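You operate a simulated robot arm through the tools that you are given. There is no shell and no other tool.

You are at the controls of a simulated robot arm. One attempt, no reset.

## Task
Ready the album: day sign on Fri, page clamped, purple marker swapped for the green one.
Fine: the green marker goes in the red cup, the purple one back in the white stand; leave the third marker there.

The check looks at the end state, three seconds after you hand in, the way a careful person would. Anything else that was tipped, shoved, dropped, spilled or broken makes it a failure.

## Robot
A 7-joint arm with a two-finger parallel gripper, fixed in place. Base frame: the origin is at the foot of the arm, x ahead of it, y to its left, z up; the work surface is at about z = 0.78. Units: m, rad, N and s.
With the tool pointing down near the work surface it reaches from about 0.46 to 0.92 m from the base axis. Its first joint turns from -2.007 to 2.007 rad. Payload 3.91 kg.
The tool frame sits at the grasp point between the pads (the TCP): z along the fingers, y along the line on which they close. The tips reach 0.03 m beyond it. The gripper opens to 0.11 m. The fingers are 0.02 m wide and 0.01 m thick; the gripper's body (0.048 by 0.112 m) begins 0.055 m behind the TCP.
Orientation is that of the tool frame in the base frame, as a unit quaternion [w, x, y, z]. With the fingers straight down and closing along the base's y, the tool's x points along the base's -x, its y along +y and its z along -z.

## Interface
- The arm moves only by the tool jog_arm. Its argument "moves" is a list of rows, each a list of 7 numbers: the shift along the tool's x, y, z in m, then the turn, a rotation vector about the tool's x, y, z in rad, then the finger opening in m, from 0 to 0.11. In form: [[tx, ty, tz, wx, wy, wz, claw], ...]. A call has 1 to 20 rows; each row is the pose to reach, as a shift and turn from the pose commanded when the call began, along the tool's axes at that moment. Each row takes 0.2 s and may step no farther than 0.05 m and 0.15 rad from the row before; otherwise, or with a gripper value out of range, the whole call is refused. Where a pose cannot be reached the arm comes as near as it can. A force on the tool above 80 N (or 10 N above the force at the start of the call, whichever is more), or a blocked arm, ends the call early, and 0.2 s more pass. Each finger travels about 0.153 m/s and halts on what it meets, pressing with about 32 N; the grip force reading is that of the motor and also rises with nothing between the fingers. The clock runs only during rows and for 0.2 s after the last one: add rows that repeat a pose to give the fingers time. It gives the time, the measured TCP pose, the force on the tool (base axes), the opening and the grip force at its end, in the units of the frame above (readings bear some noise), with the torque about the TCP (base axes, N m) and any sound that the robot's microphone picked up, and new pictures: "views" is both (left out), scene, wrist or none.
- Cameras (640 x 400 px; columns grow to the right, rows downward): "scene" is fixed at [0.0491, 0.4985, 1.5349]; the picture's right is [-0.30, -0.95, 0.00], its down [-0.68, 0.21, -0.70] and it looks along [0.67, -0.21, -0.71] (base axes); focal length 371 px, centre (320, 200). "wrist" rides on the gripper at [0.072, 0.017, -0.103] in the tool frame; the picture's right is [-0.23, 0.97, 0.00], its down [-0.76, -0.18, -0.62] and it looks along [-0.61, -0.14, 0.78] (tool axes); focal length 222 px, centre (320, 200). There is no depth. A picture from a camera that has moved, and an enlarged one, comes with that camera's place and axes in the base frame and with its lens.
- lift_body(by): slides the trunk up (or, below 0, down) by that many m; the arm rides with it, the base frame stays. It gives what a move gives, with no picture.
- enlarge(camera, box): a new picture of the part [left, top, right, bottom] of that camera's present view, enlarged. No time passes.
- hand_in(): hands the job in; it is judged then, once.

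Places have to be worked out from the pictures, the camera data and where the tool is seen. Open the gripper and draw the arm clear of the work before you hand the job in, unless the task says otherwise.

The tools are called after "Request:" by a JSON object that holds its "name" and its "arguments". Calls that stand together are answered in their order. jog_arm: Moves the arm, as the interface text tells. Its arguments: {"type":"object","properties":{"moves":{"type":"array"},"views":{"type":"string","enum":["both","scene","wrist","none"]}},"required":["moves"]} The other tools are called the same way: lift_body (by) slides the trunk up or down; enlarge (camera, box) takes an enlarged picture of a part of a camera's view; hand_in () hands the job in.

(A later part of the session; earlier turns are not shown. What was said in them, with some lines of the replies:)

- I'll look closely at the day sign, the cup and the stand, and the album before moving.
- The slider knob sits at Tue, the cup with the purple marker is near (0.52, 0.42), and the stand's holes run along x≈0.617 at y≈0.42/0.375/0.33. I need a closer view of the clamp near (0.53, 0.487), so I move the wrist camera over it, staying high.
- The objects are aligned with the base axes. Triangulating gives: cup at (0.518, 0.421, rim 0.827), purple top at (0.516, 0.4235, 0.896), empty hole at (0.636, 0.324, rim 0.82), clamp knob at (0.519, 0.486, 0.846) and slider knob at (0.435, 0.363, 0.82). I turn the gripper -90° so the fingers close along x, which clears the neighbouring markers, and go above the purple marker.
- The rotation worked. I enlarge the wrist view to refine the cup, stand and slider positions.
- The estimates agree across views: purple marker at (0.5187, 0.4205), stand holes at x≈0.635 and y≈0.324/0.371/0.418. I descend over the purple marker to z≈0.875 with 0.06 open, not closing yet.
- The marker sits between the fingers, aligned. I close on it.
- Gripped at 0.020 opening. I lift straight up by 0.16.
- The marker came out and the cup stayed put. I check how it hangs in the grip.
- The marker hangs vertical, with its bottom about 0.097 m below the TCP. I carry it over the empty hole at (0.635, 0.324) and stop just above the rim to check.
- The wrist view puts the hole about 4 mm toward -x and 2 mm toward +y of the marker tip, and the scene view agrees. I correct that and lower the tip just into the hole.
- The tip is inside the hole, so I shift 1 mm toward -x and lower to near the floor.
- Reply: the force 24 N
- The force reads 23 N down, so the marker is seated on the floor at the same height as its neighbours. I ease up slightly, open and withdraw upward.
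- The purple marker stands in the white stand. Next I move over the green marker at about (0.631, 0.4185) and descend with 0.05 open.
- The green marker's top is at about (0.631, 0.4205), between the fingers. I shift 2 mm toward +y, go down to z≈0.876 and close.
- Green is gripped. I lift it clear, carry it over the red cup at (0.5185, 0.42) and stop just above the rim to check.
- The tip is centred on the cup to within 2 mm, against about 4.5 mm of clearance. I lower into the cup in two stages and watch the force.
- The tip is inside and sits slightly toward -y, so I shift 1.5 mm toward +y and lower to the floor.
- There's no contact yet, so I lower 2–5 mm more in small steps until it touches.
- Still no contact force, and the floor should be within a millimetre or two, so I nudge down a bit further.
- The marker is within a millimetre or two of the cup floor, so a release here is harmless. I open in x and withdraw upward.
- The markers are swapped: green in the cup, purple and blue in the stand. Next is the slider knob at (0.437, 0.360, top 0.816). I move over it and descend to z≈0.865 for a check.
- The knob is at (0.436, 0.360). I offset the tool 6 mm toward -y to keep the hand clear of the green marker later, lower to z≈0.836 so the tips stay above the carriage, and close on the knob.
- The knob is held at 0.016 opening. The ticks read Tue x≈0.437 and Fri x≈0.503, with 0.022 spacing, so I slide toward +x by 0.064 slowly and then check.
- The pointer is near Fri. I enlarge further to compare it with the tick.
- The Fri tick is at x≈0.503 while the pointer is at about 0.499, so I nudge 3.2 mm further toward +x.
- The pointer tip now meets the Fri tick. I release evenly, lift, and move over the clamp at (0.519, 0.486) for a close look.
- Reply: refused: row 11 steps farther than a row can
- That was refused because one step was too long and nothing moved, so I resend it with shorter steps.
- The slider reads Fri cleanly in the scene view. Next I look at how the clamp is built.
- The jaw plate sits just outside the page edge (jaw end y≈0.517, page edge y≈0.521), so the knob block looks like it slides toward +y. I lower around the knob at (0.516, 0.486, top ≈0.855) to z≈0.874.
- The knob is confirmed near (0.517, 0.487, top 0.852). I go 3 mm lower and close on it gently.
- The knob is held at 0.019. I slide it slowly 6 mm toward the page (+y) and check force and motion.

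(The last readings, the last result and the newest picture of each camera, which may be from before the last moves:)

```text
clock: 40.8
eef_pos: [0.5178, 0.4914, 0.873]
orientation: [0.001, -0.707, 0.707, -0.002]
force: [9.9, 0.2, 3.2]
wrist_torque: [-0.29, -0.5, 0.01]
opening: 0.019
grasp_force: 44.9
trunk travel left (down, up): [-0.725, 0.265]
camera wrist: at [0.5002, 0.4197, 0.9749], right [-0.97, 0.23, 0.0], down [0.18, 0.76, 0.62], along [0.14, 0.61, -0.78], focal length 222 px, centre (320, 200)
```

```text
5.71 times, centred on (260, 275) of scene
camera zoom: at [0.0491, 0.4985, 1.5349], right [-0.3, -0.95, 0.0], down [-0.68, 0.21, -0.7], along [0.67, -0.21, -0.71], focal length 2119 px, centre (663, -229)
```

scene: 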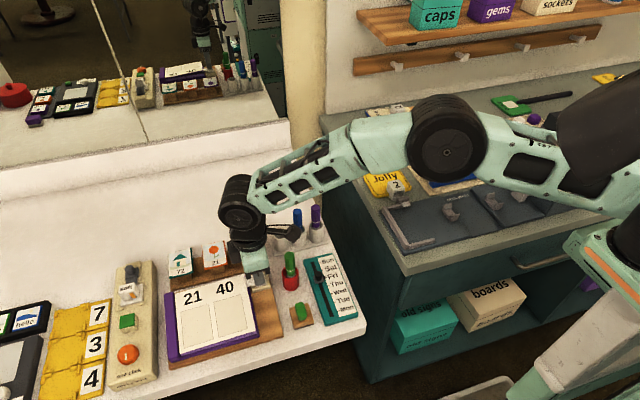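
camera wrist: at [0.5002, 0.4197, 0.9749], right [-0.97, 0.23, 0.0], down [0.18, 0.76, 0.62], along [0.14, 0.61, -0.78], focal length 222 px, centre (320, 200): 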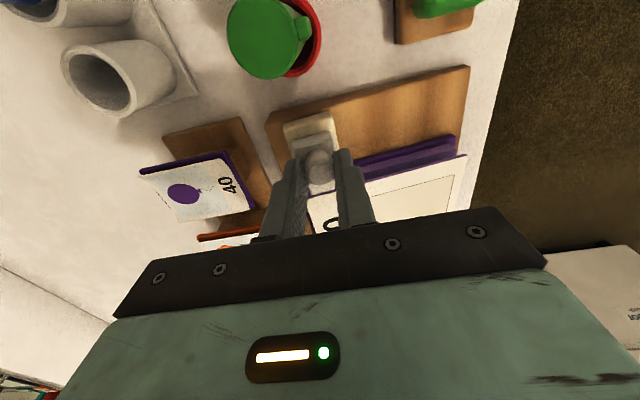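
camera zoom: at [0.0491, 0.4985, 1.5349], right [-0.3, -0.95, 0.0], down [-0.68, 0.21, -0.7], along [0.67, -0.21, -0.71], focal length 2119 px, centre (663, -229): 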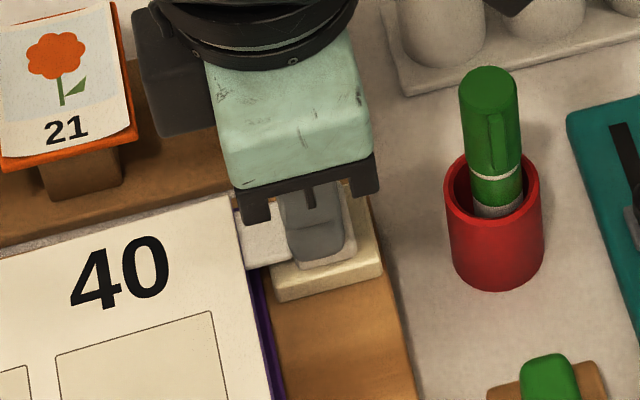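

The block slides on its base and the jaw is reaching the page edge. I continue another 8 mm, watching the force and the page.

Request:
{"name": "jog_arm", "arguments": {"moves": [[-0.002, 0, 0, 0, 0, 0, 0.01], [-0.004, 0, 0, 0, 0, 0, 0.01], [-0.006, 0, 0, 0, 0, 0, 0.01], [-0.008, 0, 0, 0, 0, 0, 0.01], [-0.008, 0, 0, 0, 0, 0, 0.01]]}}

Request:
{"name": "enlarge", "arguments": {"camera": "wrist", "box": [240, 80, 400, 240]}}

Request:
{"name": "enlarge", "arguments": {"camera": "scene", "box": [220, 240, 300, 310]}}

Request:
{"name": "enlarge", "arguments": {"camera": "scene", "box": [150, 230, 290, 370]}}

```text
clock: 42.0
eef_pos: [0.5176, 0.5011, 0.8724]
orientation: [-0.001, 0.707, -0.707, 0.001]
force: [10.6, -0.4, 8.4]
wrist_torque: [0.18, -0.54, -0.04]
opening: 0.0195
grasp_force: 44.6
trunk travel left (down, up): [-0.725, 0.265]
camera wrist: at [0.5002, 0.428, 0.9748], right [-0.97, 0.23, 0.0], down [0.18, 0.76, 0.62], along [0.14, 0.61, -0.78], focal length 222 px, centre (320, 200)
```

scene: 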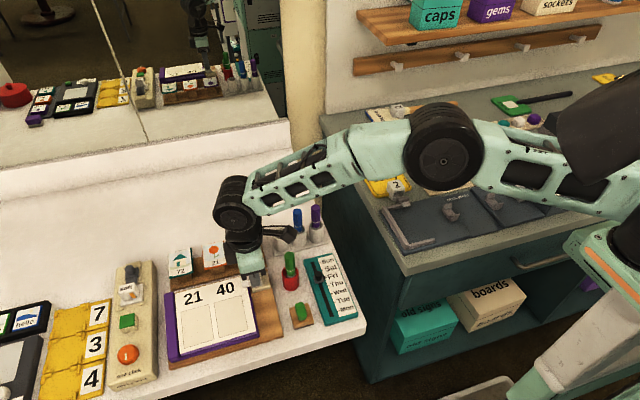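
wrist: 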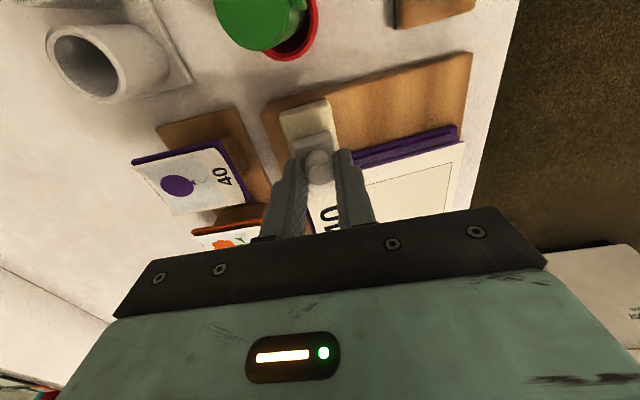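

```text
2.50 times, centred on (320, 160) of wrist
camera zoom: at [0.5002, 0.428, 0.9748], right [-0.97, 0.23, 0.0], down [0.18, 0.76, 0.62], along [0.14, 0.61, -0.78], focal length 555 px, centre (320, 300)
```

zoom: 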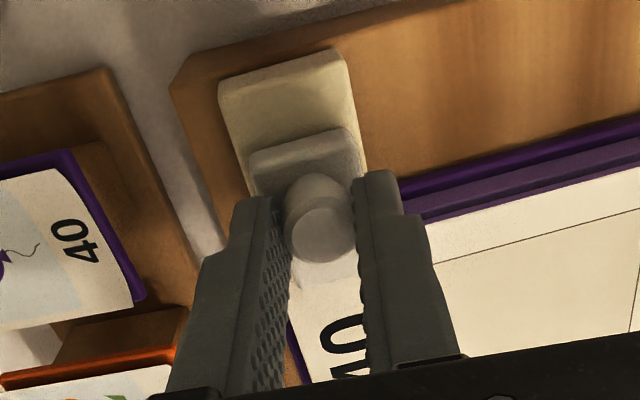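

```text
5.71 times, centred on (260, 275) of scene
camera zoom: at [0.0491, 0.4985, 1.5349], right [-0.3, -0.95, 0.0], down [-0.68, 0.21, -0.7], along [0.67, -0.21, -0.71], focal length 2119 px, centre (663, -229)
```

zoom: 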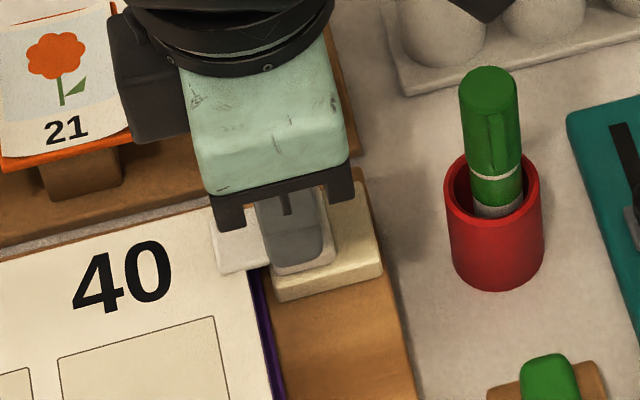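

```text
2.86 times, centred on (220, 300) of scene
camera zoom: at [0.0491, 0.4985, 1.5349], right [-0.3, -0.95, 0.0], down [-0.68, 0.21, -0.7], along [0.67, -0.21, -0.71], focal length 1060 px, centre (606, -86)
```

zoom: 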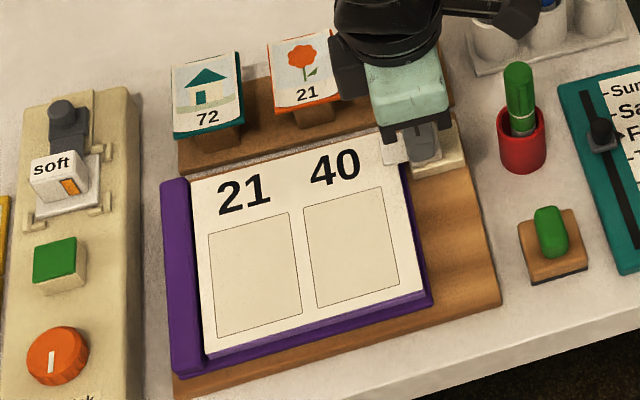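

The jaw is now over the page, pressing its hinged edge down, and the base and board have not moved. I continue in 2 mm steps toward the end of travel.

Request:
{"name": "jog_arm", "arguments": {"moves": [[-0.002, 0, 0, 0, 0, 0, 0.01], [-0.004, 0, 0, 0, 0, 0, 0.01], [-0.006, 0, 0, 0, 0, 0, 0.01], [-0.006, 0, 0, 0, 0, 0, 0.01]]}}

Request:
{"name": "enlarge", "arguments": {"camera": "wrist", "box": [240, 80, 400, 240]}}

Request:
{"name": "enlarge", "arguments": {"camera": "scene", "box": [220, 240, 300, 310]}}

```text
clock: 43.0
eef_pos: [0.517, 0.5068, 0.8729]
orientation: [0.0, -0.707, 0.707, 0.0]
force: [10.4, -0.8, 11.3]
wrist_torque: [0.19, -0.55, 0.02]
opening: 0.0191
grasp_force: 44.4
trunk travel left (down, up): [-0.725, 0.265]
camera wrist: at [0.5002, 0.4339, 0.9748], right [-0.97, 0.23, 0.0], down [0.18, 0.76, 0.62], along [0.14, 0.61, -0.78], focal length 222 px, centre (320, 200)
```

scene: 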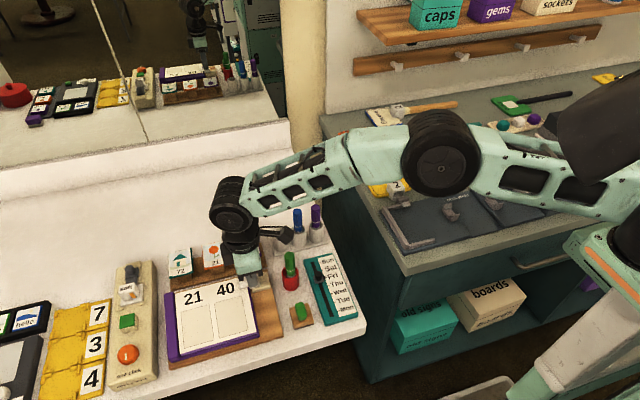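
wrist: 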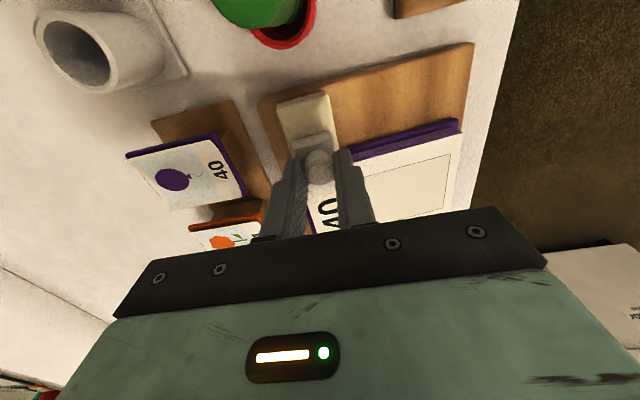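

```text
2.50 times, centred on (320, 160) of wrist
camera zoom: at [0.5002, 0.4339, 0.9748], right [-0.97, 0.23, 0.0], down [0.18, 0.76, 0.62], along [0.14, 0.61, -0.78], focal length 555 px, centre (320, 300)
```

zoom: 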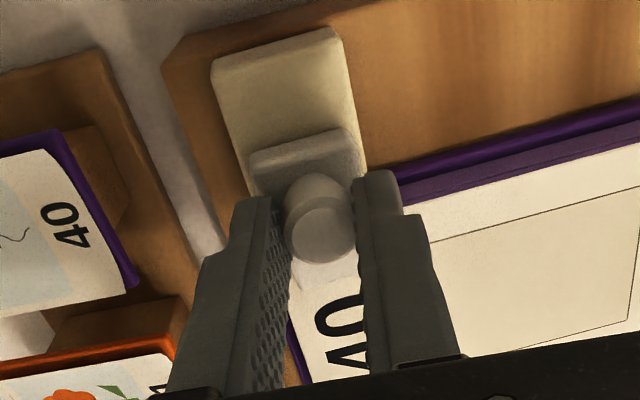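

```text
5.71 times, centred on (260, 275) of scene
camera zoom: at [0.0491, 0.4985, 1.5349], right [-0.3, -0.95, 0.0], down [-0.68, 0.21, -0.7], along [0.67, -0.21, -0.71], focal length 2119 px, centre (663, -229)
```

zoom: 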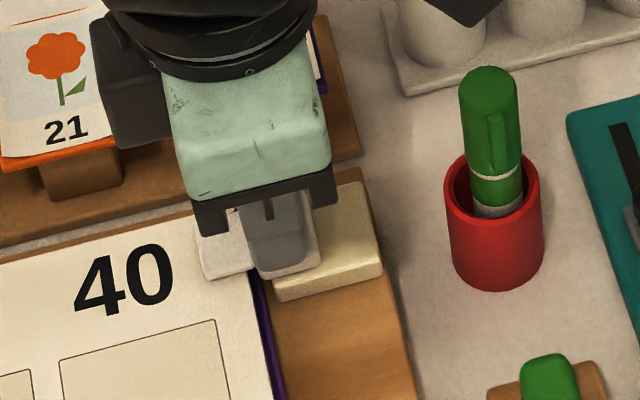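

Still sliding freely, with Fy near zero. I continue in small steps to find the stop.

Request:
{"name": "jog_arm", "arguments": {"moves": [[-0.0015, 0, 0, 0, 0, 0, 0.01], [-0.003, 0, 0, 0, 0, 0, 0.01], [-0.004, 0, 0, 0, 0, 0, 0.01], [-0.004, 0, 0, 0, 0, 0, 0.01]], "views": "none"}}

Request:
{"name": "enlarge", "arguments": {"camera": "wrist", "box": [240, 80, 400, 240]}}

```text
clock: 44.0
eef_pos: [0.5182, 0.5084, 0.8721]
orientation: [0.0, -0.707, 0.707, -0.002]
force: [8.5, -26.5, 16.3]
wrist_torque: [-1.18, -0.48, -0.03]
opening: 0.0191
grasp_force: 45.5
trunk travel left (down, up): [-0.725, 0.265]
```

```text
2.50 times, centred on (320, 160) of wrist
camera zoom: at [0.5002, 0.4356, 0.975], right [-0.97, 0.23, 0.0], down [0.18, 0.76, 0.62], along [0.14, 0.6, -0.78], focal length 555 px, centre (320, 300)
```

zoom: 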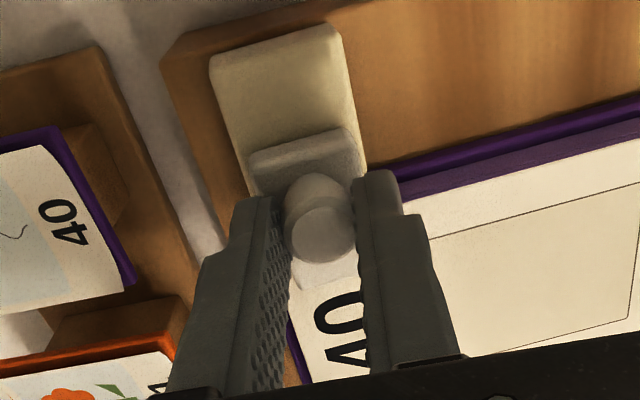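

The stop is reached: Fy reads -26 N at y≈0.508. I ease the push back 2 mm to unload, then open evenly and lift.

Request:
{"name": "jog_arm", "arguments": {"moves": [[0.0015, 0, 0, 0, 0, 0, 0.01], [0.0018, 0, 0, 0, 0, 0, 0.01], [0.0018, 0, 0, 0, 0, 0, 0.022], [0.0018, 0, 0, 0, 0, 0, 0.032], [0.0018, 0, 0, 0, 0, 0, 0.045], [0.0018, 0, 0, 0, 0, 0, 0.045], [0.0018, 0, -0.03, 0, 0, 0, 0.045], [0.0018, 0, -0.07, 0, 0, 0, 0.045], [0.0018, 0, -0.11, 0, 0, 0, 0.045], [0.0018, 0, -0.11, 0, 0, 0, 0.045]]}}

Request:
{"name": "enlarge", "arguments": {"camera": "wrist", "box": [240, 40, 400, 200]}}

Request:
{"name": "enlarge", "arguments": {"camera": "scene", "box": [220, 240, 300, 310]}}

```text
clock: 46.2
eef_pos: [0.5164, 0.5089, 0.9813]
orientation: [0.001, -0.707, 0.707, -0.001]
force: [0.6, 0.6, -0.4]
wrist_torque: [0.02, 0.03, 0.02]
opening: 0.0451
grasp_force: 0.1
trunk travel left (down, up): [-0.725, 0.265]
camera wrist: at [0.5001, 0.4359, 1.0851], right [-0.97, 0.23, 0.0], down [0.18, 0.76, 0.62], along [0.14, 0.61, -0.78], focal length 222 px, centre (320, 200)
```

scene: 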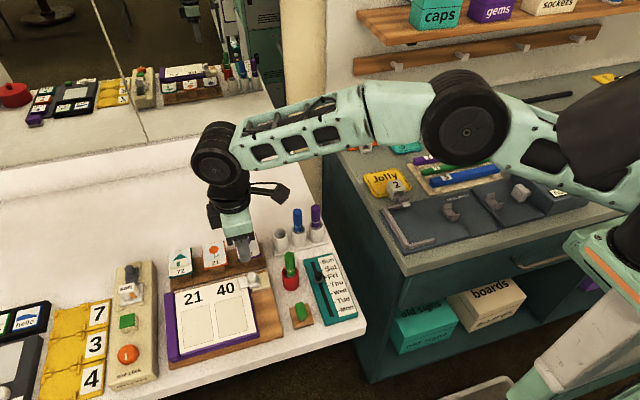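
wrist: 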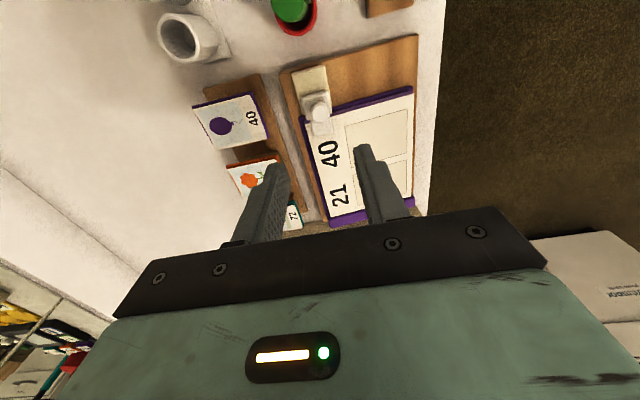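

```text
2.50 times, centred on (320, 120) of wrist
camera zoom: at [0.5001, 0.4359, 1.0851], right [-0.97, 0.23, 0.0], down [0.18, 0.76, 0.62], along [0.14, 0.61, -0.78], focal length 555 px, centre (320, 400)
```

zoom: 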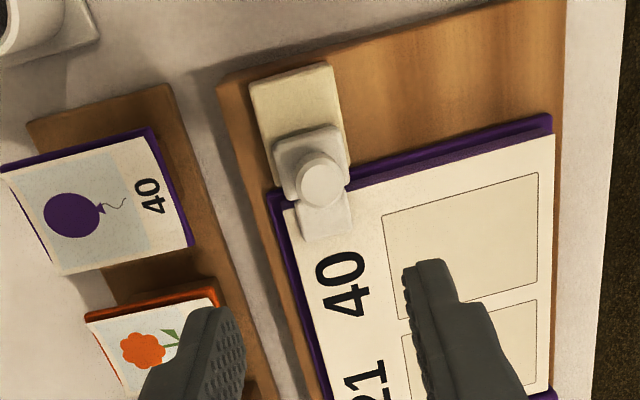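

```text
5.71 times, centred on (260, 275) of scene
camera zoom: at [0.0491, 0.4985, 1.5349], right [-0.3, -0.95, 0.0], down [-0.68, 0.21, -0.7], along [0.67, -0.21, -0.71], focal length 2119 px, centre (663, -229)
```

zoom: 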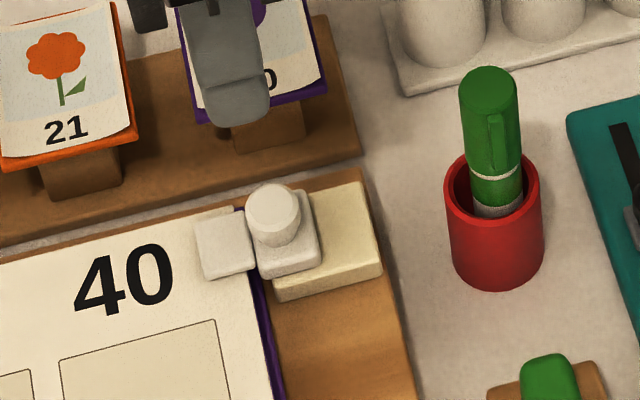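

The jaw now lies on the page and holds after release, and everything else is in place. I open the gripper fully, raise the arm clear, and do a final check.

Request:
{"name": "jog_arm", "arguments": {"moves": [[0, 0, -0.04, 0, 0, 0, 0.06], [0, 0, -0.08, 0, 0, 0, 0.08], [0, 0, -0.12, 0, 0, 0, 0.1], [0.03, 0, -0.15, 0, 0, 0, 0.11], [0.07, 0, -0.15, 0, 0, 0, 0.11], [0.11, 0, -0.15, 0, 0, 0, 0.11], [0.15, 0, -0.15, 0, 0, 0, 0.11], [0.19, 0, -0.15, 0, 0, 0, 0.11], [0.23, 0, -0.15, 0, 0, 0, 0.11], [0.26, 0, -0.15, 0, 0, 0, 0.11], [0.26, 0, -0.15, 0, 0, 0, 0.11]]}}

Request:
{"name": "enlarge", "arguments": {"camera": "scene", "box": [240, 195, 370, 325]}}

Request:
{"name": "enlarge", "arguments": {"camera": "scene", "box": [150, 230, 290, 370]}}

```text
clock: 48.6
eef_pos: [0.5153, 0.2467, 1.1309]
orientation: [0.001, -0.707, 0.707, 0.0]
force: [0.6, 0.3, 0.8]
wrist_torque: [-0.02, -0.03, 0.0]
opening: 0.1101
grasp_force: 0.1
trunk travel left (down, up): [-0.725, 0.265]
camera wrist: at [0.499, 0.1754, 1.2345], right [-0.97, 0.23, 0.0], down [0.18, 0.76, 0.62], along [0.14, 0.61, -0.78], focal length 222 px, centre (320, 200)
```

scene: 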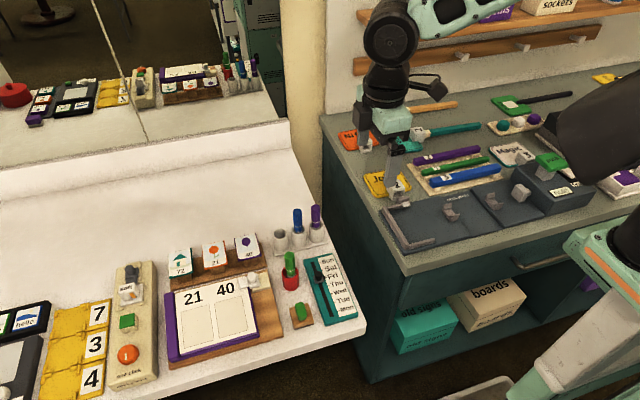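
wrist: 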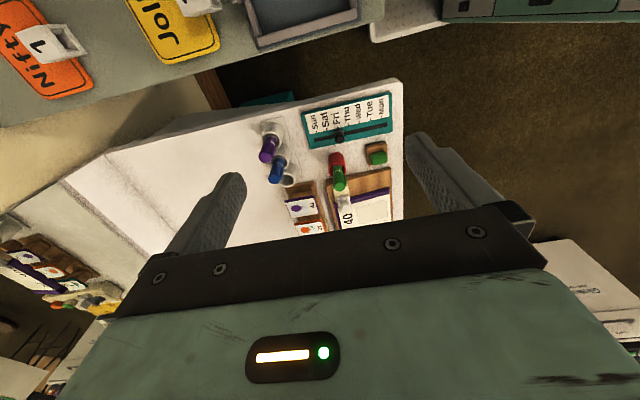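

```text
3.08 times, centred on (305, 260) of scene
camera zoom: at [0.0491, 0.4985, 1.5349], right [-0.3, -0.95, 0.0], down [-0.68, 0.21, -0.7], along [0.67, -0.21, -0.71], focal length 1141 px, centre (366, 15)
```

zoom: 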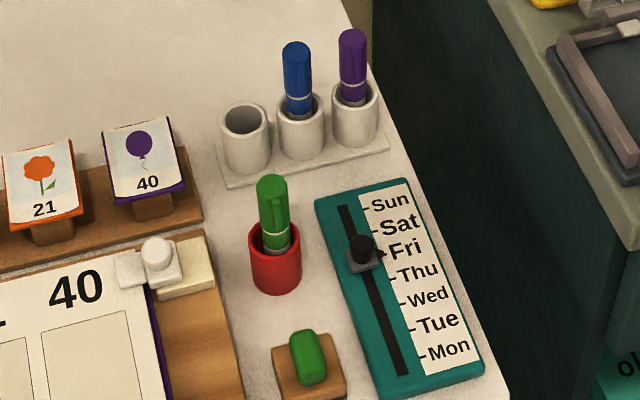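

```text
2.86 times, centred on (220, 300) of scene
camera zoom: at [0.0491, 0.4985, 1.5349], right [-0.3, -0.95, 0.0], down [-0.68, 0.21, -0.7], along [0.67, -0.21, -0.71], focal length 1060 px, centre (606, -86)
```

zoom: 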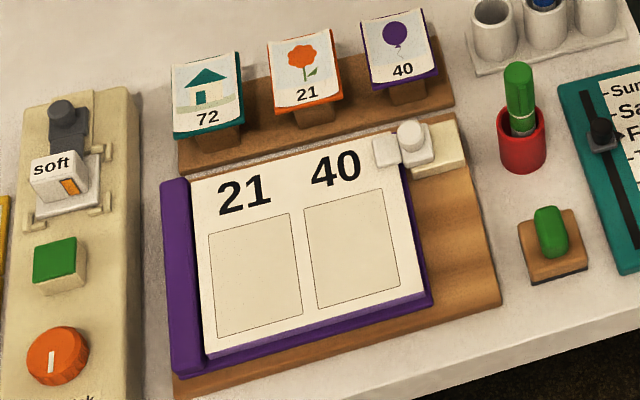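

The final pictures show the day sign on Fri, the clamp jaw on the page, green in the red cup, and purple and blue in the white stand. The arm is clear, the gripper is open and nothing else was disturbed, so I hand in.

Request:
{"name": "hand_in", "arguments": {}}

```text
The job is handed in.
```

The album is ready, and I've handed the job in. I haven't had the check's result back. The last pictures before hand-in showed:

- **Day sign:** the slider moved from Tue to Fri, with its pointer on the Fri tick.
- **Page:** the clamp is slid to its stop with its jaw resting on the page, and it held after I let go.
- **Markers:** green is in the red cup and purple is in the white stand's previously empty hole. Blue is still where it was.

I saw nothing else tipped, shoved or dropped. The gripper is open and the arm is clear of the work.
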